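You operate a simulated robot arm through the tools that you are given. There is no shell and no other tool. Be economical: measure what you need, move in short steps, check, and stop when the job is done.

You run a simulated two-armed robot. Do the job below in one go: nothing can be reset, and whatever is moved stays where it is left.

Task
On the top of the beige table, fold the blue cloth in half, so that its two long edges meet.

Only the result counts: the job must be done as asked and must still hold three seconds after the hand-in. Knocking over, shifting, dropping, spilling or breaking anything else fails it. Flat cloth is picked up by pressing the open fingertips on it (5 to 10 N) and closing them slowly along it; thin cloth reads only 2 to 8 mm in the jaws.

Robot
Two 7-joint arms with two-finger parallel grippers on one trunk, on a base that drives. Base frame: it is fixed to the floor where the robot stands at the start and does not move with it; the origin is under the middle of the robot, x ahead of it, y to its left, z up. Units: mm, degrees, N and s.
The left shoulder is at the start at [70, 188, 1328], the right one opposite. Places, roughly: top of the beige table [500, -100, 800]. Payload 3.91 kg a hand.
The tool frame of a hand sits at the grasp point between the pads (the TCP): z along the fingers, y along the line on which they close. The tips reach 30 mm beyond it. Largest opening 110 mm; finger width 20, thickness 10; the body of the gripper, 48 by 112 mm, starts 55 mm behind the TCP.
Orientation is that of the tool frame in the base frame, as a unit quaternion [w, x, y, z]. With the fingers straight down and closing along the base's y, the tool's x points along the base's -x, its y along +y and its z along -z.

Tools
- The arms move only by the tool jog_arm. It takes "left_plan", "right_plan" or both (then of equal length, played together; a hand with none holds still); each is a list of rows, each a list of 3 entries, a list of its own where there are three numbers: the shift along the tool's x, y, z in mm, then the turn, a rotation vector about the tool's x, y, z in degrees, then the opening, from 0 (shut) to 1 (fully open). In form: [[[x, y, z], [wx, wy, wz], claw], ...]. A call has 1 to 10 rows; each row is the pose to reach, as a shift and turn from the pose commanded when the call began, along the tool's axes at that moment. Rows are played at 5 a second. More than 50 mm and 8.6 degrees between two rows, or a gripper value outside its range, and nothing of the call is played. Where a pose cannot be reached the arm comes as near as it can. A force on the tool above 40 N (or 10 N above the force at the start of the call, whichever is more), or a blocked arm, ends the call early, and 0.2 s more pass. The fingers move at their own pace (about 72 mm/s each) and stop on an object; they squeeze with about 35 N. The grip force told is the motor's: it shows also when the fingers shut on nothing. Time passes only in rows, and 0.2 s behind the last, so rows that repeat a pose let the fingers close. The reply holds the time, the measured pose of the TCP, the force on the tool along the base axes, the opening and the grip force, in the units named above and with some noise, with the torque about the TCP (base axes, N m) and any sound that the robot's microphone picked up.
- Cameras (640 x 400 px; columns grow to the right, rows downward): "scene" is now at [109.7, -2.8, 1529.7]; the picture's right is [-0.01, -1.00, -0.00], its down [-0.83, 0.01, -0.55] and it looks along [0.55, -0.01, -0.83] (base axes); focal length 248 px, centre (320, 200). "left" rides on the left gripper at [72, -17, -103] in its tool frame; the picture's right is [0.23, 0.97, 0.00], its down [-0.76, 0.18, -0.62] and it looks along [-0.61, 0.14, 0.78] (tool axes); focal length 222 px, centre (320, 200). "right" rides on the right gripper at [72, 17, -103] in its tool frame; the picture's right is [-0.23, 0.97, 0.00], its down [-0.76, -0.18, -0.62] and it looks along [-0.61, -0.14, 0.78] (tool axes); focal length 222 px, centre (320, 200). There is no depth. A picture from a camera that has moved, and an enlarged one, comes with that camera's place and axes in the base frame and with its lens. The place of the scene camera against the robot may be out by one fixed shift of up to 18 mm in any direction.
- grab_frame(camera): a new picture of that camera. No time passes.
- slide_trunk(by): slides the trunk up (or, below 0, down) by that many mm; the arms and the scene camera ride with it, the base frame stays. It gives what a move gives, with no picture.
- steer(legs): drives the robot by 1 to 6 legs, each [ahead, turn to the left] in mm and degrees, along the robot's own axes; the way and the turn of a leg run together, so that a leg with both is an arc; at most 1500 mm and 180 degrees a leg. The arms and the cameras ride along, it lands a little off, and it stops where it bumps. It gives what a move gives.
- head_to(pan, tilt): turns the head with the scene camera to pan (to the left, within 86 degrees either way) and tilt (down, from -29 to 69), counted from straight ahead of the robot. It gives what a move gives.
- inspect(camera, box): a new picture of the part [left, top, right, bottom] of that camera's present view, enlarged. No time passes.
- hand_in(): hands the job in; it is judged then, once.

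Work in short steps. Places have to be worked out from the pictures, the camera data and where the tool is seen: move nearer, look again, correct. Check each grasp and each placing, and mend what went wrong. You have 120 turns and 100 pictures in all, those below and enlarged ones among them. Open the grippers and draw the arms clear of the work before you hand the job in, unless the task says otherwise; then end with one line.

The tools are called by a JSON object that holds its "name" and its "arguments". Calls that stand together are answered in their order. jog_arm: Moves the arms, as the interface text tells. Its arguments: {"type":"object","properties":{"left_plan":{"type":"array","items":{"type":"array"}},"right_plan":{"type":"array","items":{"type":"array"}}},"required":[]} The other tools are called the same way: slide_trunk (by) slides the trunk up or down; steer (legs) drives the base; head_to (pan, tilt) turns the head that bears the scene camera; grab_frame (camera) takes a picture; inspect (camera, box) takes an enlarged picture of a part of a camera's view; hand_in () hands the job in.

At the start:

```text
time_s: 0.0
left_tool_pos: [657.0, 138.5, 996.3]
left_tool_rot: [0.04, -0.017, 0.999, -0.009]
left_contact_force: [90.0, -195.9, -258.8]
left_moment: [25.52, -13.33, 19.05]
left_width: 109.9
left_gripper_force: 0.0
right_tool_pos: [500.3, -398.0, 934.0]
right_tool_rot: [0.001, 0.0, 1.0, 0.0]
right_contact_force: [0.2, -0.3, -0.1]
right_moment: [-0.01, 0.01, 0.02]
right_width: 110.0
right_gripper_force: 0.0
trunk travel left (down, up): [-838.0, 101.0]
robot x, y, heading: [-1.9, 1.4, 0.1]
head pan, tilt: [-0.8, 56.4]
```

scene: 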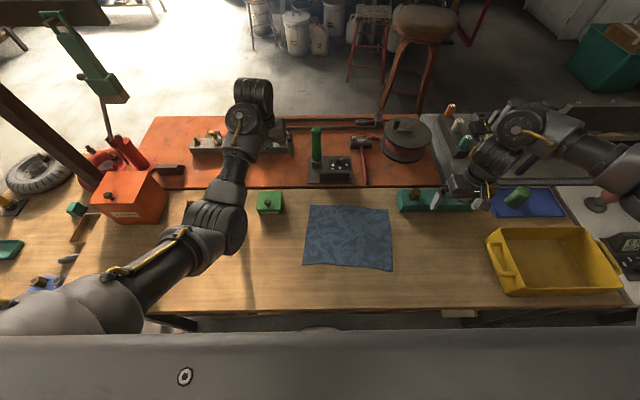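
right: 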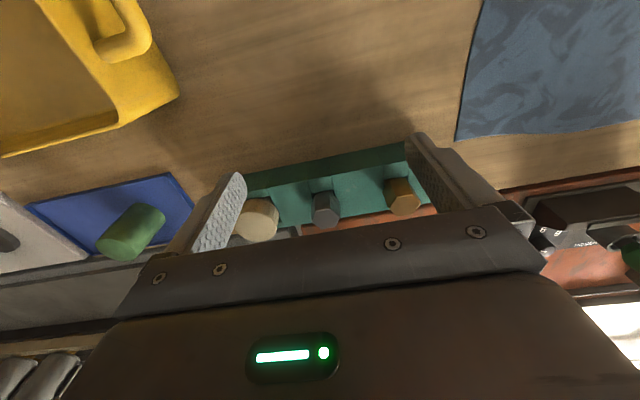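
left: 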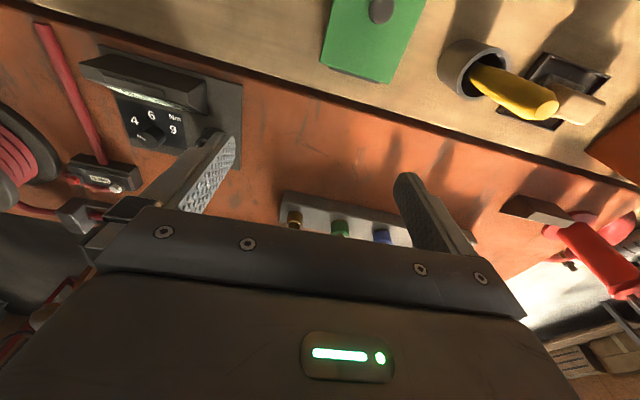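

I see the cloth at about x 365–618, y −274–47, with its long edges running along y. The left force reading is odd, so I'll check it with a null move and a closer view.

{"name": "jog_arm", "arguments": {"left_plan": [[[0, 0, 0], [0, 0, 0], 1]], "right_plan": [[[0, 0, 0], [0, 0, 0], 1]]}}

{"name": "inspect", "arguments": {"camera": "scene", "box": [240, 120, 480, 300]}}

{"name": "inspect", "arguments": {"camera": "scene", "box": [0, 60, 300, 340]}}

```text
time_s: 0.4
left_tool_pos: [657.7, 139.6, 995.8]
left_tool_rot: [0.043, -0.022, 0.999, -0.01]
left_contact_force: [31.5, -64.6, -75.4]
left_moment: [8.42, -3.25, 6.4]
left_width: 110.0
left_gripper_force: 0.2
right_tool_pos: [499.3, -397.6, 934.8]
right_tool_rot: [0.0, 0.0, 1.0, 0.0]
right_contact_force: [-0.3, 0.5, 0.9]
right_moment: [0.0, 0.0, 0.04]
right_width: 110.2
right_gripper_force: 0.0
trunk travel left (down, up): [-838.0, 101.0]
robot x, y, heading: [-3.6, -0.3, 0.2]
head pan, tilt: [-0.8, 56.4]
```

```text
2.22 times, centred on (360, 210) of scene
camera zoom: at [109.8, -2.8, 1529.7], right [-0.01, -1.0, 0.0], down [-0.83, 0.01, -0.55], along [0.55, -0.01, -0.83], focal length 551 px, centre (231, 178)
```

zoom: 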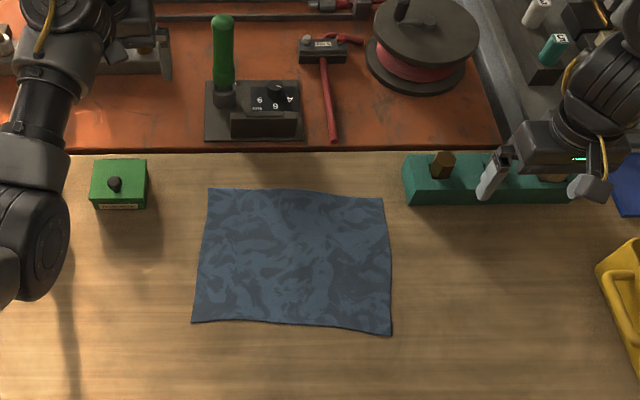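

```text
1.43 times, centred on (150, 200) of scene
camera zoom: at [109.8, -2.8, 1529.7], right [-0.01, -1.0, 0.0], down [-0.83, 0.01, -0.55], along [0.55, -0.01, -0.83], focal length 354 px, centre (563, 200)
```

zoom: 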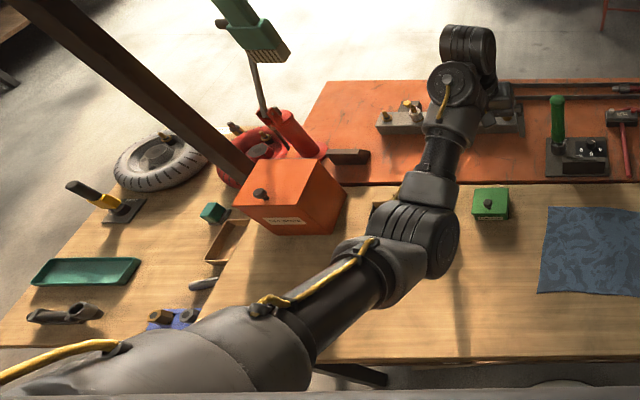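

Comparing the right camera with the scene view puts the table at about z≈800, so the cloth's far edge is at x≈560 and the near edge at x≈350. I'll turn both hands 85° so they close along x with the cameras facing outward, backing the left hand off a little.

{"name": "jog_arm", "arguments": {"left_plan": [[[8, -4, 0], [0, 0, 8.5], 1], [[16, -8, 0], [0, 0, 17], 1], [[24, -12, 0], [0, 0, 25.5], 1], [[32, -16, 0], [0, 0, 34], 1], [[40, -20, 0], [0, 0, 42.5], 1], [[48, -24, 0], [0, 0, 51], 1], [[56, -28, 0], [0, 0, 59.5], 1], [[60, -32, 0], [0, 0, 68], 1], [[60, -36, 0], [0, 0, 76.5], 1], [[60, -40, 0], [0, 0, 85], 1]], "right_plan": [[[0, 0, -5], [0, 0, -8.5], 1], [[0, 0, -10], [0, 0, -17], 1], [[0, 0, -15], [0, 0, -25.5], 1], [[0, 0, -20], [0, 0, -34], 1], [[0, 0, -25], [0, 0, -42.5], 1], [[0, 0, -30], [0, 0, -51], 1], [[0, 0, -35], [0, 0, -59.5], 1], [[0, 0, -40], [0, 0, -68], 1], [[0, 0, -45], [0, 0, -76.5], 1], [[0, 0, -50], [0, 0, -85], 1]]}}

{"name": "grab_frame", "arguments": {"camera": "scene"}}

```text
time_s: 0.7
left_tool_pos: [657.2, 138.5, 995.7]
left_tool_rot: [0.046, -0.022, 0.999, -0.01]
left_contact_force: [11.3, -20.1, -23.2]
left_moment: [2.59, -0.78, 2.05]
left_width: 109.8
left_gripper_force: 0.0
right_tool_pos: [500.2, -398.3, 935.1]
right_tool_rot: [0.0, -0.011, 1.0, 0.0]
right_contact_force: [0.3, 0.4, 0.5]
right_moment: [-0.01, 0.01, 0.03]
right_width: 110.3
right_gripper_force: 0.0
trunk travel left (down, up): [-838.0, 101.0]
robot x, y, heading: [2.7, 0.2, -0.1]
head pan, tilt: [-0.8, 56.4]
stopped in row 1 (left hand): the force on the tool passed its limit (the readings are from after the stop); the commanded pose is now the measured one
```

```text
94 pictures are left
camera scene: at [109.6, -2.8, 1529.7], right [-0.01, -1.0, 0.0], down [-0.83, 0.01, -0.55], along [0.55, -0.01, -0.83], focal length 248 px, centre (320, 200)
```

scene: 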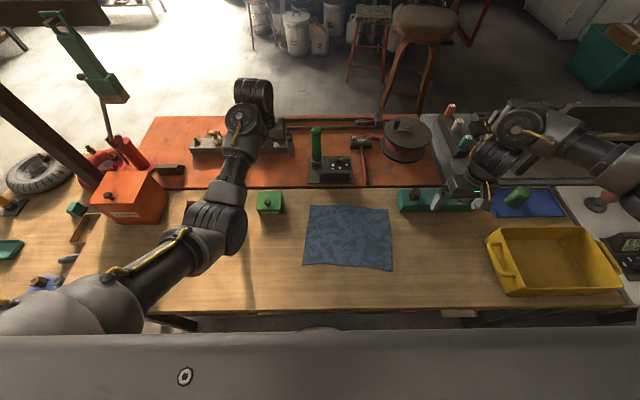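

The left force is a start-up transient that is decaying, so I'll wait it out.

{"name": "jog_arm", "arguments": {"left_plan": [[[0, 0, 0], [0, 0, 0], 1], [[0, 0, 0], [0, 0, 0], 1], [[0, 0, 0], [0, 0, 0], 1], [[0, 0, 0], [0, 0, 0], 1], [[0, 0, 0], [0, 0, 0], 1]]}}

```text
time_s: 1.1
left_tool_pos: [657.3, 139.4, 996.7]
left_tool_rot: [0.045, -0.023, 0.999, -0.011]
left_contact_force: [5.6, -10.8, -12.1]
left_moment: [1.4, -0.49, 1.09]
left_width: 110.1
left_gripper_force: 0.0
right_tool_pos: [499.9, -398.1, 934.0]
right_tool_rot: [0.0, -0.01, 1.0, 0.0]
right_contact_force: [-0.3, -0.7, 0.5]
right_moment: [0.0, -0.01, -0.03]
right_width: 110.1
right_gripper_force: 0.0
trunk travel left (down, up): [-838.0, 101.0]
robot x, y, heading: [-0.1, 1.1, -0.2]
head pan, tilt: [-0.8, 56.4]
stopped in row 2 (left hand): the force on the tool passed its limit (the readings are from after the stop); the commanded pose is now the measured one
```

Something really is pressing the left hand toward +x, −y and down, so I'll move it gently along that push to free it.

{"name": "jog_arm", "arguments": {"left_plan": [[[-5, -10, 10], [0, 0, 0], 1], [[-8, -20, 20], [0, 0, 0], 1]]}}

{"name": "grab_frame", "arguments": {"camera": "left"}}

{"name": "inspect", "arguments": {"camera": "scene", "box": [160, 60, 340, 260]}}

```text
time_s: 1.8
left_tool_pos: [668.5, 117.5, 977.7]
left_tool_rot: [0.045, -0.021, 0.999, -0.01]
left_contact_force: [0.1, -0.6, 0.5]
left_moment: [-0.04, 0.01, 0.0]
left_width: 110.1
left_gripper_force: 0.0
right_tool_pos: [500.1, -398.1, 934.0]
right_tool_rot: [0.0, -0.011, 1.0, 0.001]
right_contact_force: [-0.1, -0.1, 0.5]
right_moment: [0.0, 0.01, 0.04]
right_width: 109.9
right_gripper_force: 0.0
trunk travel left (down, up): [-838.0, 101.0]
robot x, y, heading: [0.1, -0.6, -0.1]
head pan, tilt: [-0.8, 56.4]
```

```text
93 pictures are left
camera left: at [587.9, 99.5, 1074.3], right [-0.27, 0.96, -0.04], down [0.69, 0.22, 0.68], along [0.67, 0.15, -0.73], focal length 222 px, centre (320, 200)
```

left: 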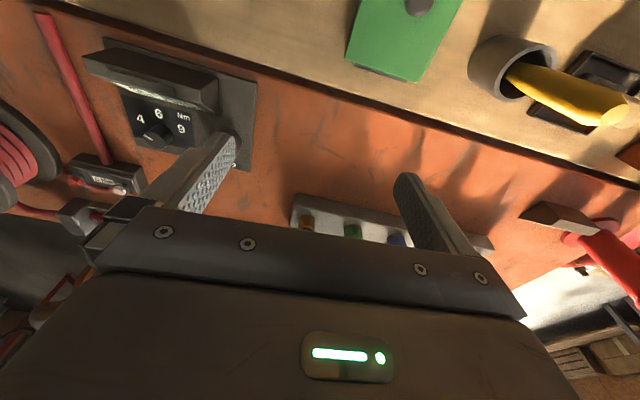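

```text
2.00 times, centred on (250, 160) of scene
camera zoom: at [109.9, -3.3, 1529.7], right [-0.01, -1.0, 0.0], down [-0.83, 0.01, -0.55], along [0.55, -0.01, -0.83], focal length 496 px, centre (460, 280)
```

zoom: 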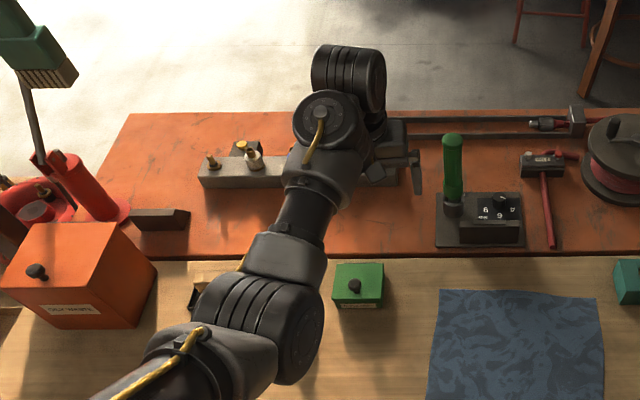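

The left hand is free now. I'll rotate both hands while raising the right one.

{"name": "jog_arm", "arguments": {"left_plan": [[[3, 0, 0], [0, 0, 8.5], 1], [[6, 0, 0], [0, 0, 17], 1], [[10, 0, 0], [0, 0, 25.5], 1], [[15, 0, 0], [0, 0, 34], 1], [[20, 0, 0], [0, 0, 42.5], 1], [[30, 0, 0], [0, 0, 51], 1], [[40, 0, 0], [0, 0, 59.5], 1], [[50, 0, 0], [0, 0, 68], 1], [[60, 0, 0], [0, 0, 76.5], 1], [[70, 0, 0], [0, 0, 85], 1]], "right_plan": [[[0, 0, -5], [0, 0, -8.5], 1], [[0, 0, -10], [0, 0, -17], 1], [[0, 0, -15], [0, 0, -25.5], 1], [[0, 0, -20], [0, 0, -34], 1], [[0, 0, -25], [0, 0, -42.5], 1], [[0, 0, -30], [0, 0, -51], 1], [[0, 0, -35], [0, 0, -59.5], 1], [[0, 0, -40], [0, 0, -68], 1], [[0, 0, -45], [0, 0, -76.5], 1], [[0, 0, -50], [0, 0, -85], 1]]}}

{"name": "grab_frame", "arguments": {"camera": "scene"}}

```text
time_s: 2.4
left_tool_pos: [664.1, 116.6, 974.2]
left_tool_rot: [0.049, 0.102, 0.994, -0.006]
left_contact_force: [3.5, -0.8, -7.2]
left_moment: [-0.06, -0.17, 0.01]
left_width: 109.8
left_gripper_force: 0.1
right_tool_pos: [500.5, -397.8, 942.0]
right_tool_rot: [0.0, -0.14, 0.99, 0.0]
right_contact_force: [0.1, -1.3, -0.1]
right_moment: [0.0, -0.04, 0.01]
right_width: 110.0
right_gripper_force: 0.0
trunk travel left (down, up): [-838.0, 101.0]
robot x, y, heading: [0.2, 0.8, 0.0]
head pan, tilt: [-0.8, 56.4]
stopped in row 2 (left hand): the force on the tool passed its limit (the readings are from after the stop); the commanded pose is now the measured one
```

```text
91 pictures are left
camera scene: at [109.6, -2.8, 1529.7], right [-0.01, -1.0, 0.0], down [-0.83, 0.01, -0.55], along [0.55, -0.01, -0.83], focal length 248 px, centre (320, 200)
```

scene: 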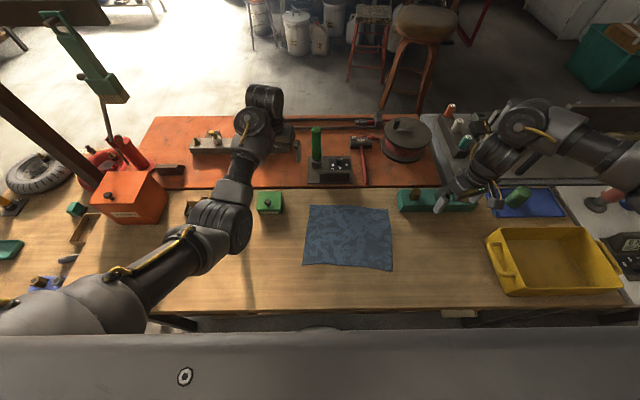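

The left hand touches its own forearm when it turns this way. I'll try turning it the other way, slightly lower, while the right hand continues its turn.

{"name": "jog_arm", "arguments": {"left_plan": [[[0, 0, 5], [0, 0, -8.5], 1], [[0, 0, 10], [0, 0, -17], 1], [[0, 0, 10], [0, 0, -25.5], 1], [[0, 0, 10], [0, 0, -34], 1]], "right_plan": [[[0, 0, -5], [0, 0, -8.5], 1], [[0, 0, -10], [0, 0, -17], 1], [[0, 0, -15], [0, 0, -25.5], 1], [[0, 0, -20], [0, 0, -34], 1]]}}

{"name": "grab_frame", "arguments": {"camera": "scene"}}

```text
time_s: 3.4
left_tool_pos: [665.2, 117.0, 966.7]
left_tool_rot: [0.046, -0.195, 0.98, -0.02]
left_contact_force: [-0.2, -0.5, 0.5]
left_moment: [0.01, 0.01, 0.0]
left_width: 109.8
left_gripper_force: 0.1
right_tool_pos: [501.2, -398.1, 962.1]
right_tool_rot: [0.0, -0.425, 0.905, 0.0]
right_contact_force: [0.2, -1.5, 0.6]
right_moment: [-0.01, 0.02, 0.01]
right_width: 110.0
right_gripper_force: 0.1
trunk travel left (down, up): [-838.0, 101.0]
robot x, y, heading: [2.6, 2.5, 0.1]
head pan, tilt: [-0.8, 56.4]
```

```text
90 pictures are left
camera scene: at [109.7, -2.7, 1529.7], right [-0.01, -1.0, 0.0], down [-0.83, 0.01, -0.55], along [0.55, -0.01, -0.83], focal length 248 px, centre (320, 200)
```

scene: 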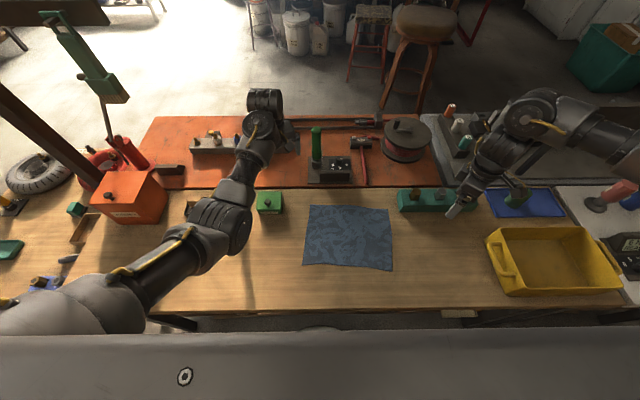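

Turning this way works without contact, so I'll finish the turn to about −90° on both hands.

{"name": "jog_arm", "arguments": {"left_plan": [[[0, 0, 0], [0, 0, -8.4], 1], [[0, 0, 0], [0, 0, -16.8], 1], [[0, 0, 0], [0, 0, -25.2], 1], [[0, 0, 0], [0, 0, -33.6], 1], [[0, 0, 0], [0, 0, -42], 1], [[0, 0, 0], [0, 0, -50.4], 1], [[0, 0, 0], [0, 0, -58.8], 1], [[0, 0, 0], [0, 0, -67], 1]], "right_plan": [[[0, 0, 0], [0, 0, -8.4], 1], [[0, 0, 0], [0, 0, -16.8], 1], [[0, 0, 0], [0, 0, -25.2], 1], [[0, 0, 0], [0, 0, -33.6], 1], [[0, 0, 0], [0, 0, -40], 1], [[0, 0, 0], [0, 0, -40], 1], [[0, 0, 0], [0, 0, -40], 1], [[0, 0, 0], [0, 0, -40], 1]]}}

{"name": "grab_frame", "arguments": {"camera": "scene"}}

```text
time_s: 5.2
left_tool_pos: [665.8, 116.8, 965.5]
left_tool_rot: [0.027, -0.703, 0.71, -0.042]
left_contact_force: [-0.9, 0.9, -0.1]
left_moment: [0.0, -0.01, -0.03]
left_width: 110.1
left_gripper_force: 0.1
right_tool_pos: [501.1, -397.6, 962.8]
right_tool_rot: [0.0, 0.707, -0.707, 0.0]
right_contact_force: [-0.7, 0.7, -0.1]
right_moment: [0.02, -0.04, -0.01]
right_width: 110.2
right_gripper_force: 0.1
trunk travel left (down, up): [-838.0, 101.0]
robot x, y, heading: [0.3, 0.5, 0.3]
head pan, tilt: [-0.8, 56.4]
```

```text
89 pictures are left
camera scene: at [109.8, -2.9, 1529.7], right [-0.01, -1.0, 0.0], down [-0.83, 0.01, -0.55], along [0.55, -0.01, -0.83], focal length 248 px, centre (320, 200)
```

scene: 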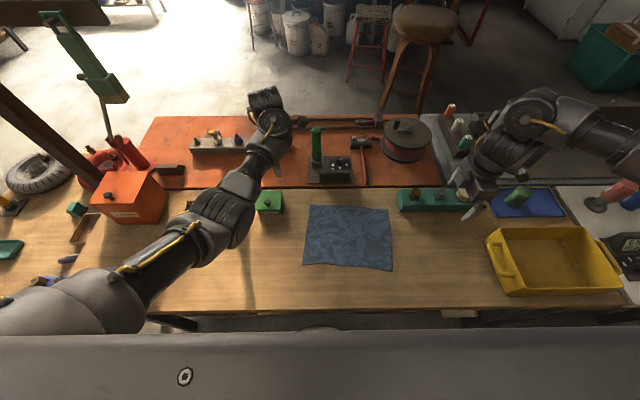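

Both hands now close along x with their cameras on the −y side. Next I'll level the left hand and bring both above the far corners, staying high.

{"name": "jog_arm", "arguments": {"left_plan": [[[10, 30, 0], [-5.6, -1.2, -0.6], 1], [[20, 60, 0], [-5.6, -1.2, -0.6], 1], [[45, 90, 0], [-5.6, -1.2, -0.6], 1], [[75, 100, 0], [-5.6, -1.2, -0.6], 1], [[105, 100, 0], [-5.6, -1.2, -0.6], 1]], "right_plan": [[[-40, -10, 0], [0, 0, 0], 1], [[-80, -20, 0], [0, 0, 0], 1], [[-120, -35, 0], [0, 0, 0], 1], [[-155, -50, 0], [0, 0, 0], 1], [[-155, -50, 0], [0, 0, 0], 1]]}}

{"name": "grab_frame", "arguments": {"camera": "scene"}}

{"name": "grab_frame", "arguments": {"camera": "left"}}

{"name": "grab_frame", "arguments": {"camera": "right"}}

```text
time_s: 6.3
left_tool_pos: [565.1, 13.4, 957.4]
left_tool_rot: [-0.001, 0.708, -0.707, -0.001]
left_contact_force: [0.7, -1.3, -0.2]
left_moment: [0.01, -0.01, -0.04]
left_width: 110.2
left_gripper_force: 0.0
left hand out of reach, approached as far as the arm can: row 3
right_tool_pos: [547.2, -242.6, 961.4]
right_tool_rot: [0.0, 0.708, -0.706, 0.001]
right_contact_force: [0.1, -0.1, 0.3]
right_moment: [0.03, 0.0, -0.03]
right_width: 110.0
right_gripper_force: 0.0
trunk travel left (down, up): [-838.0, 101.0]
robot x, y, heading: [0.9, -0.7, 0.2]
head pan, tilt: [-0.8, 56.4]
```

```text
88 pictures are left
camera scene: at [109.1, -4.8, 1529.7], right [-0.01, -1.0, 0.0], down [-0.83, 0.01, -0.55], along [0.55, -0.01, -0.83], focal length 248 px, centre (320, 200)
```

scene: 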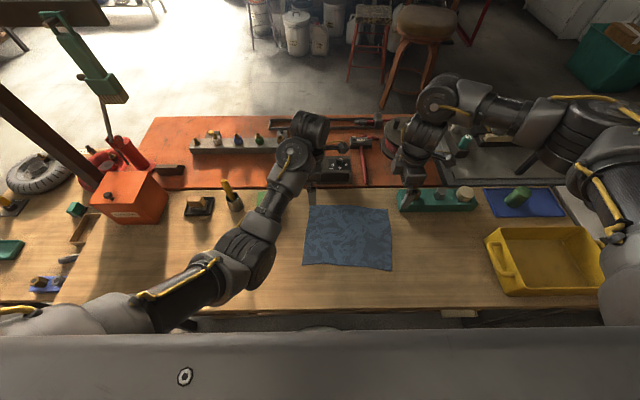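

```text
87 pictures are left
camera left: at [582.3, -59.9, 1060.9], right [-0.97, -0.23, 0.0], down [-0.18, 0.76, 0.62], along [-0.14, 0.61, -0.78], focal length 222 px, centre (320, 200)
```

left: 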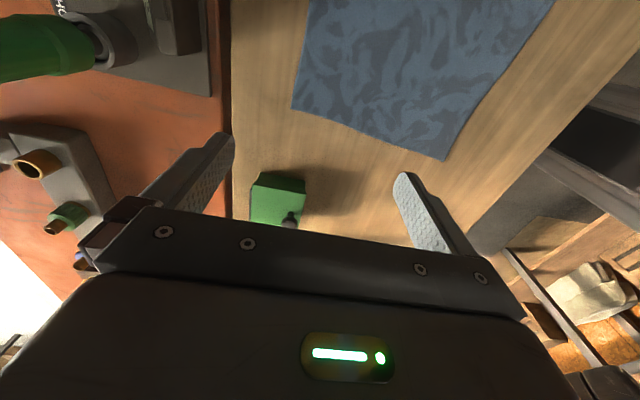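

```text
86 pictures are left
camera right: at [531.6, -316.4, 1065.9], right [-0.97, 0.23, 0.0], down [0.18, 0.76, 0.62], along [0.14, 0.61, -0.78], focal length 222 px, centre (320, 200)
```

right: 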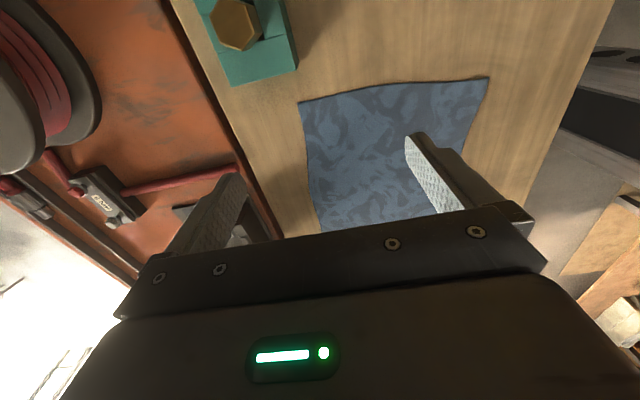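

From both hand cameras the far corners are about (597,23) and (568,−253), with the cloth yawed about 6°. I'll align the yaw, move over the pinch points and go down until the tips are around z 840.

{"name": "jog_arm", "arguments": {"left_plan": [[[13, -7, 0], [0, 0, 6], 0.5], [[13, -7, 45], [0, 0, 6], 0.27], [[13, -7, 87], [0, 0, 6], 0.27], [[13, -7, 87], [0, 0, 6], 0.27]], "right_plan": [[[-17, -2, 0], [0, 0, 6], 0.5], [[-17, -2, 45], [0, 0, 6], 0.27], [[-17, -2, 91], [0, 0, 6], 0.27], [[-17, -2, 91], [0, 0, 6], 0.27]]}}

{"name": "grab_frame", "arguments": {"camera": "scene"}}

{"name": "grab_frame", "arguments": {"camera": "left"}}

{"name": "grab_frame", "arguments": {"camera": "right"}}

```text
time_s: 7.3
left_tool_pos: [577.2, 8.1, 873.3]
left_tool_rot: [0.007, -0.671, 0.742, -0.001]
left_contact_force: [-0.5, -0.4, 0.4]
left_moment: [0.03, -0.05, 0.01]
left_width: 29.6
left_gripper_force: 0.0
right_tool_pos: [551.9, -227.1, 871.6]
right_tool_rot: [0.0, -0.669, 0.743, 0.0]
right_contact_force: [-0.4, -0.1, -1.1]
right_moment: [0.03, 0.02, 0.03]
right_width: 29.6
right_gripper_force: 0.1
trunk travel left (down, up): [-838.0, 101.0]
robot x, y, heading: [0.2, 0.8, -0.2]
head pan, tilt: [-0.8, 56.4]
```

```text
85 pictures are left
camera scene: at [109.1, -2.0, 1529.8], right [-0.01, -1.0, 0.0], down [-0.83, 0.01, -0.55], along [0.55, -0.01, -0.83], focal length 248 px, centre (320, 200)
```

scene: 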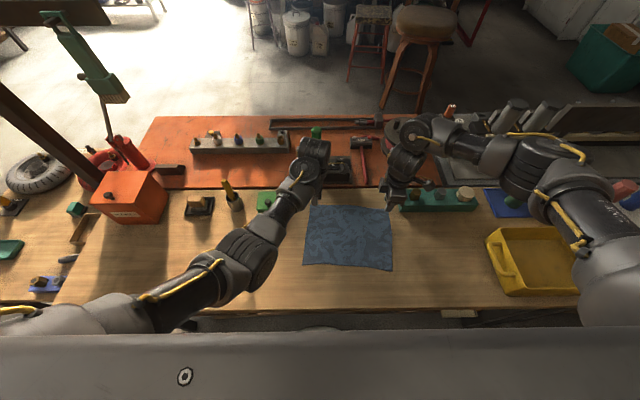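

```text
84 pictures are left
camera left: at [586.3, -67.1, 976.8], right [-0.99, -0.13, -0.01], down [-0.11, 0.77, 0.63], along [-0.07, 0.62, -0.78], focal length 222 px, centre (320, 200)
```

left: 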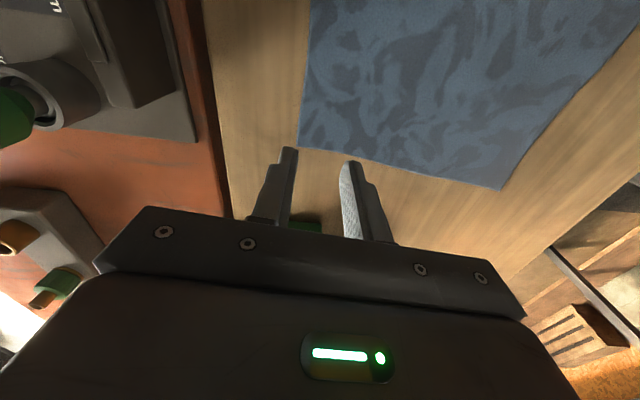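

```text
83 pictures are left
camera right: at [527.2, -297.9, 974.9], right [-0.95, 0.33, 0.0], down [0.25, 0.74, 0.62], along [0.2, 0.59, -0.78], focal length 222 px, centre (320, 200)
```

right: 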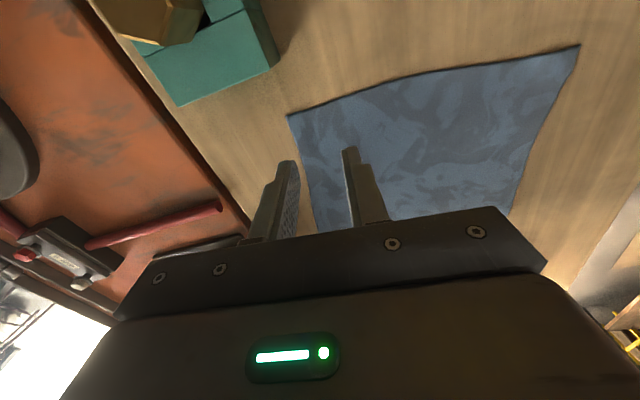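

The corners come out the same from this lower view, at z≈800. I'll fine-adjust the pinch points and lower the tips to just above the cloth.

{"name": "jog_arm", "arguments": {"left_plan": [[[11, 3, 15], [0, 0, 0], 0.27], [[11, 3, 30], [0, 0, 0], 0.27], [[11, 3, 36], [0, 0, 0], 0.27], [[11, 3, 38], [0, 0, 0], 0.27]], "right_plan": [[[-1, 3, 15], [0, 0, 0], 0.27], [[-1, 3, 30], [0, 0, 0], 0.27], [[-1, 3, 35], [0, 0, 0], 0.27], [[-1, 3, 37], [0, 0, 0], 0.27]]}}

{"name": "grab_frame", "arguments": {"camera": "left"}}

{"name": "grab_frame", "arguments": {"camera": "right"}}

```text
time_s: 8.6
left_tool_pos: [578.9, 29.7, 825.8]
left_tool_rot: [0.019, -0.68, 0.733, 0.016]
left_contact_force: [0.1, -0.5, 0.3]
left_moment: [-0.02, 0.0, 0.01]
left_width: 30.0
left_gripper_force: 0.1
right_tool_pos: [549.9, -224.5, 834.3]
right_tool_rot: [0.001, -0.67, 0.743, 0.0]
right_contact_force: [0.1, 0.1, -0.7]
right_moment: [0.01, 0.02, 0.01]
right_width: 29.9
right_gripper_force: 0.0
trunk travel left (down, up): [-838.0, 101.0]
robot x, y, heading: [-0.0, -0.7, 0.1]
head pan, tilt: [-0.8, 56.4]
stopped in row 4 (left hand): the arm was blocked; the commanded pose is now the measured one
```

```text
82 pictures are left
camera left: at [590.5, -49.0, 925.3], right [-0.99, -0.16, -0.01], down [-0.13, 0.74, 0.66], along [-0.09, 0.65, -0.75], focal length 222 px, centre (320, 200)
```

left: 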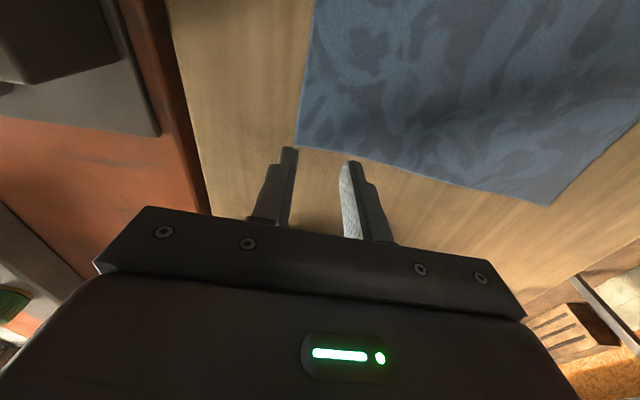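

```text
81 pictures are left
camera right: at [525.0, -296.4, 937.9], right [-0.95, 0.33, 0.0], down [0.26, 0.74, 0.62], along [0.2, 0.59, -0.78], focal length 222 px, centre (320, 200)
```

right: 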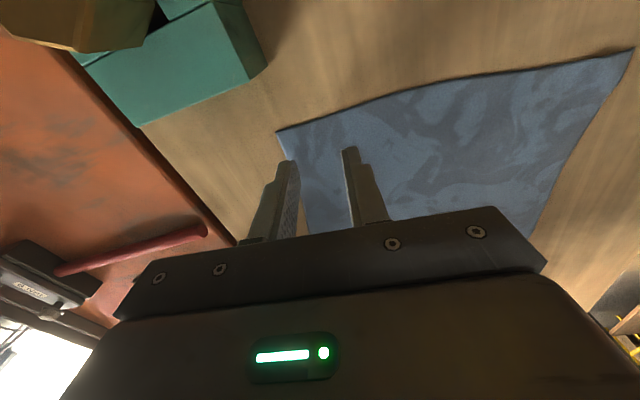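

The left arm reached a joint limit reaching inward, because the cloth lies to the robot's right. I'll lift both hands and then shift the base about 110 mm to the right.

{"name": "jog_arm", "arguments": {"left_plan": [[[0, 0, -30], [0, 0, 0], 0.27], [[0, 0, -70], [0, 0, 0], 0.27], [[0, 0, -110], [0, 0, 0], 0.27]], "right_plan": [[[0, 0, -30], [0, 0, 0], 0.27], [[0, 0, -70], [0, 0, 0], 0.27], [[0, 0, -110], [0, 0, 0], 0.27]]}}

{"name": "slide_trunk", "arguments": {"by": 95}}

{"name": "grab_frame", "arguments": {"camera": "scene"}}

```text
time_s: 9.3
left_tool_pos: [576.5, 21.0, 936.1]
left_tool_rot: [0.016, -0.68, 0.733, 0.016]
left_contact_force: [-0.4, -0.5, 0.6]
left_moment: [0.0, 0.02, 0.02]
left_width: 29.9
left_gripper_force: 0.0
right_tool_pos: [547.8, -223.1, 945.4]
right_tool_rot: [-0.001, -0.67, 0.742, 0.0]
right_contact_force: [0.1, 1.0, 0.8]
right_moment: [0.0, -0.02, 0.0]
right_width: 29.7
right_gripper_force: 0.0
trunk travel left (down, up): [-838.0, 101.0]
robot x, y, heading: [-2.7, -0.1, 0.1]
head pan, tilt: [-0.8, 56.4]
```

```text
time_s: 10.6
left_tool_pos: [578.1, 20.1, 1029.7]
left_tool_rot: [0.016, -0.679, 0.734, 0.016]
left_contact_force: [0.6, 0.7, 0.7]
left_moment: [0.0, -0.02, 0.0]
left_width: 29.4
left_gripper_force: 0.0
right_tool_pos: [549.2, -224.8, 1039.9]
right_tool_rot: [0.0, -0.67, 0.742, 0.0]
right_contact_force: [-0.2, -0.3, 0.9]
right_moment: [-0.01, -0.02, 0.0]
right_width: 29.6
right_gripper_force: 0.0
trunk travel left (down, up): [-934.0, 6.0]
robot x, y, heading: [1.4, 0.8, 0.1]
head pan, tilt: [-0.8, 56.4]
```

```text
80 pictures are left
camera scene: at [110.0, -2.8, 1624.6], right [-0.01, -1.0, 0.0], down [-0.83, 0.01, -0.55], along [0.55, -0.01, -0.83], focal length 248 px, centre (320, 200)
```

scene: 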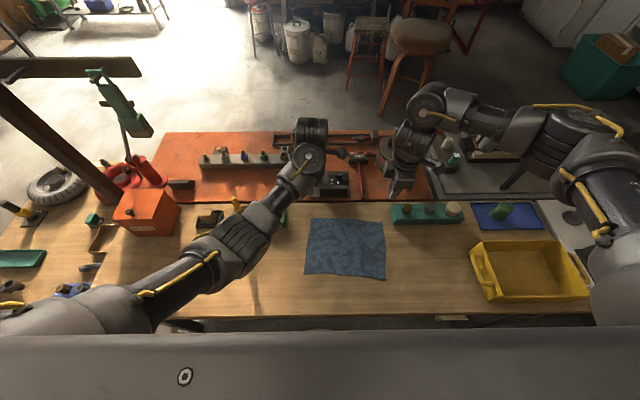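

The area looks clear at this height. I'll back up, turn left, back up further, straighten and return, which should net about 110 mm to the right.

{"name": "steer", "arguments": {"legs": [[-260, 0], [0, 30], [-220, 0], [0, -30]]}}

{"name": "grab_frame", "arguments": {"camera": "scene"}}

```text
time_s: 16.8
left_tool_pos: [129.2, -83.4, 1031.3]
left_tool_rot: [0.016, -0.685, 0.728, 0.016]
left_contact_force: [-0.5, 0.7, 0.4]
left_moment: [0.0, -0.01, 0.01]
left_width: 29.8
left_gripper_force: 0.0
right_tool_pos: [104.2, -329.0, 1039.4]
right_tool_rot: [0.0, -0.676, 0.737, 0.0]
right_contact_force: [0.2, 0.2, 0.2]
right_moment: [-0.01, -0.02, 0.0]
right_width: 29.6
right_gripper_force: 0.1
trunk travel left (down, up): [-934.0, 6.0]
robot x, y, heading: [-448.2, -113.4, 1.0]
head pan, tilt: [-0.8, 56.4]
```

```text
79 pictures are left
camera scene: at [-338.6, -113.3, 1624.7], right [0.0, -1.0, 0.0], down [-0.83, 0.0, -0.55], along [0.55, 0.0, -0.83], focal length 248 px, centre (320, 200)
```

scene: 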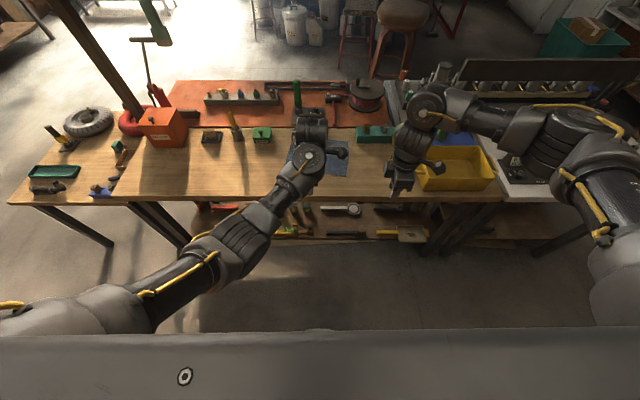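

The shift worked: the robot is at y −113. Now I'll drive forward again.

{"name": "steer", "arguments": {"legs": [[445, -1]]}}

{"name": "grab_frame", "arguments": {"camera": "scene"}}

```text
time_s: 19.5
left_tool_pos: [576.9, -88.9, 1031.3]
left_tool_rot: [0.016, -0.679, 0.734, 0.014]
left_contact_force: [-0.5, -0.1, 0.6]
left_moment: [0.0, -0.04, 0.0]
left_width: 29.5
left_gripper_force: 0.1
right_tool_pos: [548.2, -334.4, 1040.8]
right_tool_rot: [0.0, -0.67, 0.742, -0.001]
right_contact_force: [0.5, 0.6, -1.1]
right_moment: [0.01, 0.02, 0.02]
right_width: 29.5
right_gripper_force: 0.0
trunk travel left (down, up): [-934.0, 6.0]
robot x, y, heading: [0.3, -108.1, -0.2]
head pan, tilt: [-0.8, 56.4]
```

```text
78 pictures are left
camera scene: at [108.7, -111.5, 1624.9], right [-0.01, -1.0, 0.0], down [-0.83, 0.01, -0.55], along [0.55, -0.01, -0.83], focal length 248 px, centre (320, 200)
```

scene: 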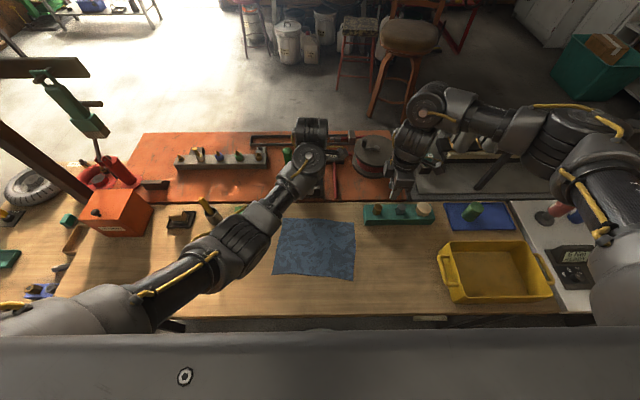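

I'm back in position with the hands better centred. I'll move above the pinch points again and level the left hand on the way down to TCP z≈900.

{"name": "jog_arm", "arguments": {"left_plan": [[[-40, 6, 0], [0, 2.4, 1.5], 0.27], [[-85, 13, 10], [0, 2.4, 1.5], 0.27], [[-85, 13, 55], [0, 2.4, 1.5], 0.27], [[-85, 13, 100], [0, 2.4, 1.5], 0.27], [[-85, 13, 131], [0, 2.4, 1.5], 0.27], [[-85, 13, 131], [0, 2.4, 1.5], 0.27]], "right_plan": [[[-45, 5, 0], [0, 0, 0], 0.27], [[-90, 10, 0], [0, 0, 0], 0.27], [[-107, 10, 45], [0, 0, 0], 0.27], [[-107, 10, 90], [0, 0, 0], 0.27], [[-107, 10, 139], [0, 0, 0], 0.27], [[-107, 10, 139], [0, 0, 0], 0.27]]}}

{"name": "grab_frame", "arguments": {"camera": "left"}}

{"name": "grab_frame", "arguments": {"camera": "right"}}

```text
time_s: 20.9
left_tool_pos: [572.3, 2.2, 903.0]
left_tool_rot: [0.002, -0.669, 0.743, 0.001]
left_contact_force: [0.3, -0.1, -0.1]
left_moment: [0.02, -0.02, 0.03]
left_width: 29.6
left_gripper_force: 0.1
right_tool_pos: [551.6, -228.7, 898.7]
right_tool_rot: [0.001, -0.67, 0.742, 0.0]
right_contact_force: [0.5, -0.4, 1.0]
right_moment: [0.03, -0.03, -0.01]
right_width: 30.0
right_gripper_force: 0.1
trunk travel left (down, up): [-934.0, 6.0]
robot x, y, heading: [-0.7, -109.8, -0.2]
head pan, tilt: [-0.8, 56.4]
```

```text
77 pictures are left
camera left: at [581.3, -72.2, 1006.4], right [-0.99, -0.13, 0.0], down [-0.1, 0.77, 0.63], along [-0.08, 0.62, -0.78], focal length 222 px, centre (320, 200)
```

left: 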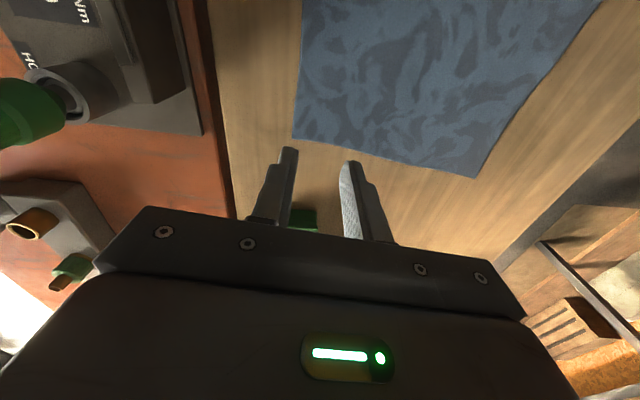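

```text
76 pictures are left
camera right: at [527.8, -299.1, 1002.2], right [-0.95, 0.33, 0.0], down [0.25, 0.74, 0.62], along [0.2, 0.59, -0.78], focal length 222 px, centre (320, 200)
```

right: 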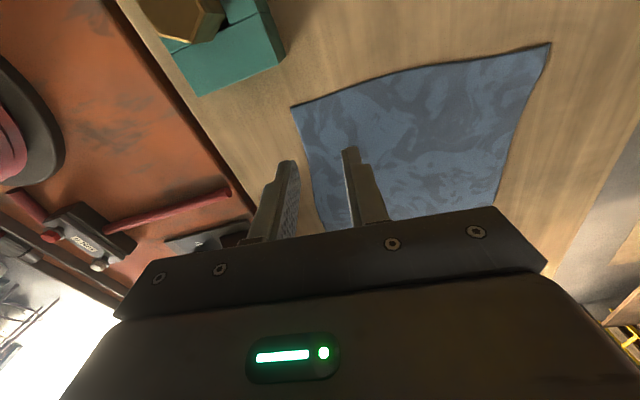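

Both hands reach now. I'll fine-shift them and go down to TCP z≈836.

{"name": "jog_arm", "arguments": {"left_plan": [[[6, 0, 25], [0, 0, 0], 0.27], [[6, 0, 50], [0, 0, 0], 0.27], [[6, 0, 62], [0, 0, 0], 0.27], [[6, 0, 67], [0, 0, 0], 0.27], [[6, 0, 67], [0, 0, 0], 0.27]], "right_plan": [[[-3, 2, 25], [0, 0, 0], 0.27], [[-3, 2, 50], [0, 0, 0], 0.27], [[-3, 2, 58], [0, 0, 0], 0.27], [[-3, 2, 62], [0, 0, 0], 0.27], [[-3, 2, 62], [0, 0, 0], 0.27]]}}

{"name": "grab_frame", "arguments": {"camera": "left"}}

{"name": "grab_frame", "arguments": {"camera": "right"}}

```text
time_s: 22.1
left_tool_pos: [570.9, -2.4, 835.5]
left_tool_rot: [0.003, -0.67, 0.742, 0.001]
left_contact_force: [0.1, 0.4, 0.3]
left_moment: [0.0, 0.04, -0.04]
left_width: 29.9
left_gripper_force: 0.1
right_tool_pos: [549.6, -222.1, 837.3]
right_tool_rot: [0.0, -0.67, 0.742, 0.001]
right_contact_force: [0.3, 0.2, 0.2]
right_moment: [0.0, 0.0, 0.0]
right_width: 29.6
right_gripper_force: 0.0
trunk travel left (down, up): [-934.0, 6.0]
robot x, y, heading: [1.0, -110.8, -0.4]
head pan, tilt: [-0.8, 56.4]
```

```text
75 pictures are left
camera left: at [580.6, -76.8, 939.6], right [-0.99, -0.13, 0.0], down [-0.1, 0.77, 0.63], along [-0.08, 0.62, -0.78], focal length 222 px, centre (320, 200)
```

left: 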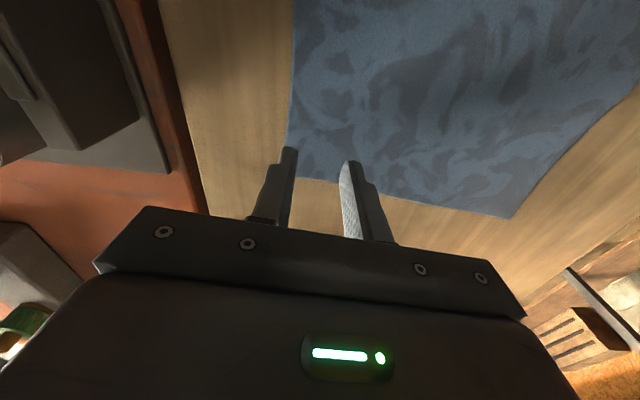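

```text
74 pictures are left
camera right: at [525.0, -294.7, 941.4], right [-0.95, 0.33, 0.0], down [0.25, 0.74, 0.62], along [0.2, 0.59, -0.78], focal length 222 px, centre (320, 200)
```

right: 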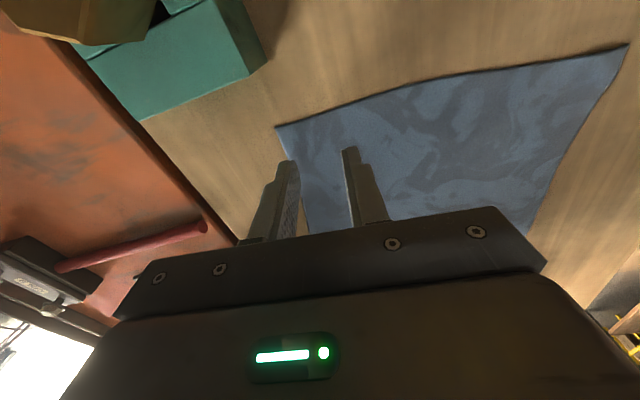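

The outer fingertips sit right on the far edge, so I'll shift both a few mm inward and creep down 5 mm.

{"name": "jog_arm", "arguments": {"left_plan": [[[0, 4, 0], [0, 0, 0], 0.27], [[0, 4, 2], [0, 0, 0], 0.27], [[0, 4, 4], [0, 0, 0], 0.27], [[0, 4, 5], [0, 0, 0], 0.27]], "right_plan": [[[0, 6, 0], [0, 0, 0], 0.27], [[0, 6, 2], [0, 0, 0], 0.27], [[0, 6, 4], [0, 0, 0], 0.27], [[0, 6, 6], [0, 0, 0], 0.27]]}}

```text
time_s: 23.1
left_tool_pos: [568.1, 9.5, 829.0]
left_tool_rot: [0.005, -0.673, 0.74, 0.007]
left_contact_force: [0.0, 0.6, -0.2]
left_moment: [0.0, 0.02, 0.0]
left_width: 29.5
left_gripper_force: 0.1
right_tool_pos: [543.8, -221.7, 833.0]
right_tool_rot: [-0.001, -0.67, 0.743, 0.0]
right_contact_force: [0.0, 0.3, 0.1]
right_moment: [-0.05, -0.01, -0.05]
right_width: 29.8
right_gripper_force: 0.0
trunk travel left (down, up): [-934.0, 6.0]
robot x, y, heading: [-1.2, -110.0, 0.1]
head pan, tilt: [-0.8, 56.4]
```

The left hand drifted +y again at about z 830 even though the base has moved. I suspect its wrist touches something such as the green handle, so I'll look.

{"name": "inspect", "arguments": {"camera": "scene", "box": [180, 100, 380, 225]}}

{"name": "grab_frame", "arguments": {"camera": "left"}}

```text
3.20 times, centred on (280, 162) of scene
camera zoom: at [110.4, -111.6, 1624.7], right [-0.01, -1.0, 0.0], down [-0.83, 0.01, -0.55], along [0.55, -0.01, -0.83], focal length 794 px, centre (448, 320)
```

zoom: 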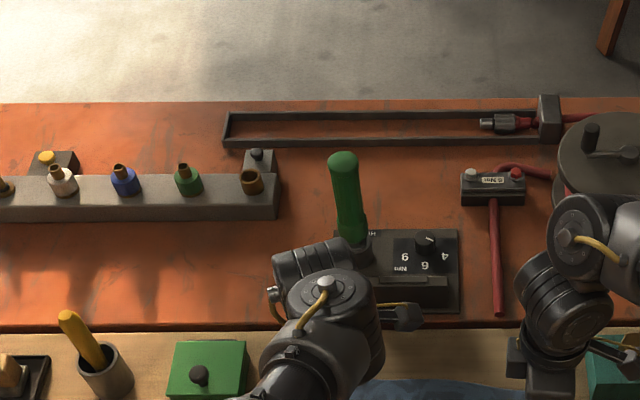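

```text
72 pictures are left
camera left: at [577.5, -66.6, 931.5], right [-0.99, -0.13, 0.0], down [-0.1, 0.76, 0.64], along [-0.08, 0.63, -0.77], focal length 222 px, centre (320, 200)
```

left: 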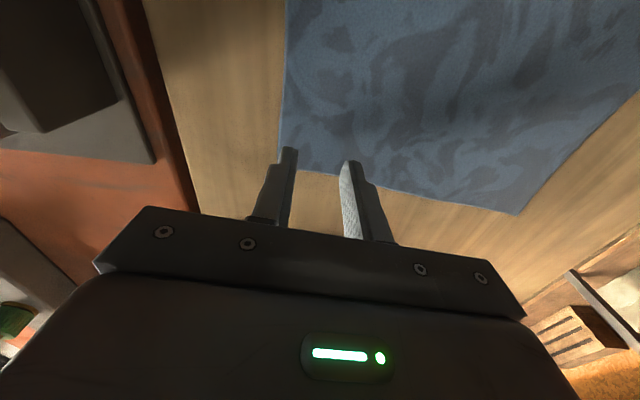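

The wrist isn't near the handle, so this looks like a wrist joint limit. I'll lift a little and back off the left yaw by 24°, then see whether the position tracks.

{"name": "jog_arm", "arguments": {"left_plan": [[[0, 0, -10], [0, 0, 8], 0.27], [[0, 0, -10], [0, 0, 16], 0.27], [[0, 0, -10], [0, 0, 24], 0.27], [[0, 0, -5], [0, 0, 24], 0.27], [[0, 0, -1], [0, 0, 24], 0.27]]}}

{"name": "grab_frame", "arguments": {"camera": "left"}}

```text
time_s: 24.3
left_tool_pos: [566.7, 1.7, 831.5]
left_tool_rot: [0.001, -0.501, 0.865, 0.004]
left_contact_force: [0.4, -0.5, -1.0]
left_moment: [-0.04, 0.0, 0.02]
left_width: 29.5
left_gripper_force: 0.0
right_tool_pos: [543.9, -222.9, 832.2]
right_tool_rot: [0.0, -0.67, 0.743, 0.001]
right_contact_force: [-1.1, -0.2, -0.7]
right_moment: [0.03, 0.0, 0.01]
right_width: 29.7
right_gripper_force: 0.0
trunk travel left (down, up): [-934.0, 6.0]
robot x, y, heading: [2.5, -108.4, -0.0]
head pan, tilt: [-0.8, 56.4]
```

```text
71 pictures are left
camera left: at [546.3, -71.2, 933.8], right [-0.96, 0.29, 0.0], down [0.23, 0.74, 0.63], along [0.18, 0.6, -0.78], focal length 222 px, centre (320, 200)
```

left: 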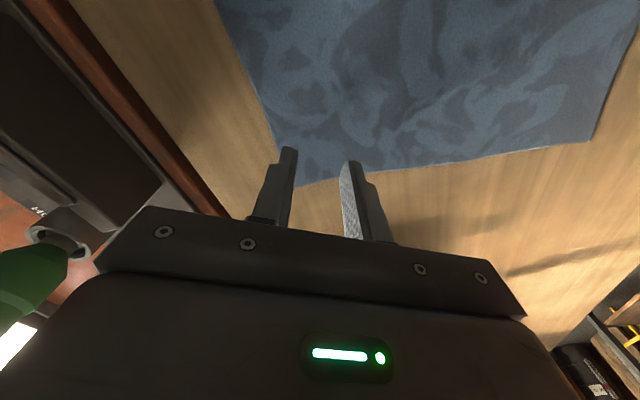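

Tracking is better at this yaw. Before grasping I'll rehearse the fold path in the air, going up, back along the cloth to the near edge and down low, to see whether both arms can follow.

{"name": "jog_arm", "arguments": {"left_plan": [[[0, 0, -45], [0, 0, 0], 0.27], [[8, 17, -90], [0, 0, 0], 0.27], [[25, 57, -110], [0, 0, 0], 0.27], [[42, 95, -110], [0, 0, 0], 0.27], [[59, 132, -95], [0, 0, 0], 0.27], [[75, 170, -60], [0, 0, 0], 0.27], [[75, 170, -30], [0, 0, 0], 0.27], [[75, 170, -30], [0, 0, 0], 0.27]], "right_plan": [[[0, 0, -45], [0, 0, 0], 0.27], [[0, 19, -90], [0, 0, 0], 0.27], [[0, 62, -110], [0, 0, 0], 0.27], [[0, 104, -110], [0, 0, 0], 0.27], [[0, 145, -95], [0, 0, 0], 0.27], [[0, 186, -60], [0, 0, 0], 0.27], [[0, 186, -30], [0, 0, 0], 0.27], [[0, 186, -30], [0, 0, 0], 0.27]]}}

{"name": "grab_frame", "arguments": {"camera": "scene"}}

```text
refused: row 6 steps farther than a row can; nothing moved
```

```text
70 pictures are left
camera scene: at [110.5, -111.4, 1624.7], right [-0.01, -1.0, 0.0], down [-0.83, 0.01, -0.55], along [0.55, -0.01, -0.83], focal length 248 px, centre (320, 200)
```

scene: 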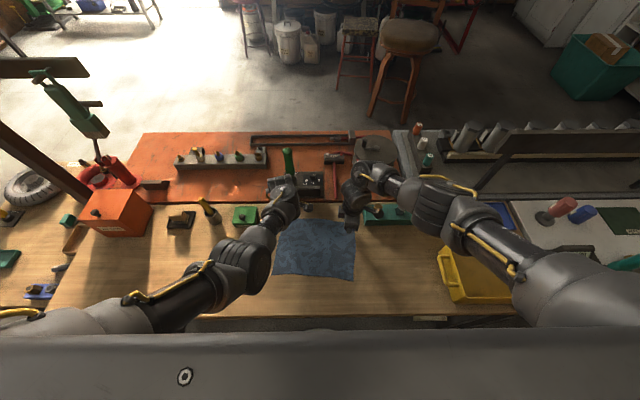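

One step was too long, so I'll resend it with smaller ones.

{"name": "jog_arm", "arguments": {"left_plan": [[[0, 0, -45], [0, 0, 0], 0.27], [[8, 17, -85], [0, 0, 0], 0.27], [[25, 57, -105], [0, 0, 0], 0.27], [[42, 95, -105], [0, 0, 0], 0.27], [[57, 128, -90], [0, 0, 0], 0.27], [[70, 158, -65], [0, 0, 0], 0.27], [[75, 170, -30], [0, 0, 0], 0.27], [[75, 170, -30], [0, 0, 0], 0.27]], "right_plan": [[[0, 0, -45], [0, 0, 0], 0.27], [[0, 19, -85], [0, 0, 0], 0.27], [[0, 62, -105], [0, 0, 0], 0.27], [[0, 104, -105], [0, 0, 0], 0.27], [[0, 140, -90], [0, 0, 0], 0.27], [[0, 173, -65], [0, 0, 0], 0.27], [[0, 186, -30], [0, 0, 0], 0.27], [[0, 186, -30], [0, 0, 0], 0.27]]}}

{"name": "grab_frame", "arguments": {"camera": "scene"}}

```text
time_s: 26.1
left_tool_pos: [383.4, 19.1, 861.8]
left_tool_rot: [0.0, -0.5, 0.866, 0.001]
left_contact_force: [0.7, -0.4, 0.2]
left_moment: [0.0, -0.04, 0.02]
left_width: 29.7
left_gripper_force: 0.0
right_tool_pos: [356.9, -205.0, 864.2]
right_tool_rot: [0.0, -0.67, 0.742, 0.0]
right_contact_force: [0.9, 0.2, -0.4]
right_moment: [0.0, -0.02, -0.01]
right_width: 29.7
right_gripper_force: 0.0
trunk travel left (down, up): [-934.0, 6.0]
robot x, y, heading: [1.4, -109.1, 0.1]
head pan, tilt: [-0.8, 56.4]
```

```text
69 pictures are left
camera scene: at [111.2, -111.2, 1624.6], right [-0.01, -1.0, 0.0], down [-0.83, 0.01, -0.55], along [0.55, -0.01, -0.83], focal length 248 px, centre (320, 200)
```

scene: 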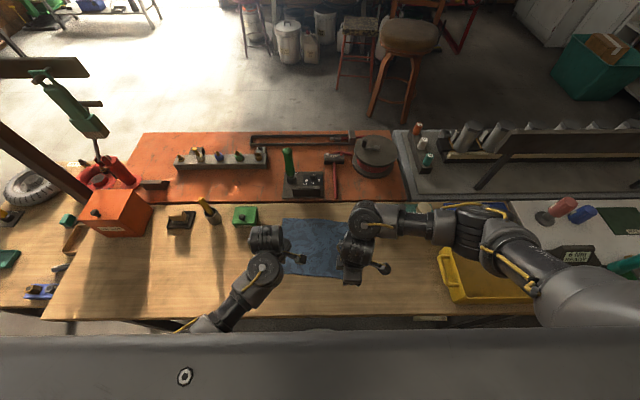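

Tracking is excellent here. I'll test tilting the fingers forward, needed at the end of the fold, by 40° with both hands.

{"name": "jog_arm", "arguments": {"left_plan": [[[0, 0, -20], [7.3, -3.2, 0], 0.27], [[0, 0, -20], [14.6, -6.4, 0], 0.27], [[0, 0, -20], [21.9, -9.6, 0], 0.27], [[0, 0, -20], [29.2, -12.8, 0], 0.27], [[0, 0, -20], [36.6, -16.1, 0], 0.27], [[0, 0, -20], [36.6, -16.1, 0], 0.27]], "right_plan": [[[0, 0, -20], [8, 0, 0], 0.27], [[0, 0, -20], [16, 0, 0], 0.27], [[0, 0, -20], [24, 0, 0], 0.27], [[0, 0, -20], [32, 0, 0], 0.27], [[0, 0, -20], [40, 0, 0], 0.27], [[0, 0, -20], [40, 0, 0], 0.27]]}}

{"name": "grab_frame", "arguments": {"camera": "scene"}}

```text
time_s: 27.5
left_tool_pos: [383.2, 14.2, 882.2]
left_tool_rot: [0.278, -0.471, 0.813, -0.2]
left_contact_force: [0.4, -0.5, -0.8]
left_moment: [0.0, 0.0, 0.02]
left_width: 29.7
left_gripper_force: 0.0
right_tool_pos: [371.7, -203.9, 873.7]
right_tool_rot: [0.23, -0.629, 0.698, -0.252]
right_contact_force: [-0.2, -0.1, -0.2]
right_moment: [0.0, 0.01, 0.03]
right_width: 29.6
right_gripper_force: 0.1
right hand out of reach, approached as far as the arm can: row 5, 6
trunk travel left (down, up): [-934.0, 6.0]
robot x, y, heading: [-2.0, -110.0, -0.1]
head pan, tilt: [-0.8, 56.4]
```

```text
68 pictures are left
camera scene: at [112.1, -115.6, 1624.6], right [-0.02, -1.0, 0.0], down [-0.83, 0.01, -0.55], along [0.55, -0.01, -0.83], focal length 248 px, centre (320, 200)
```

scene: 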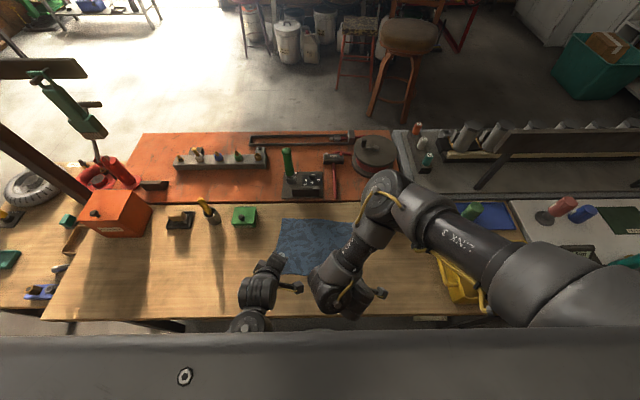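

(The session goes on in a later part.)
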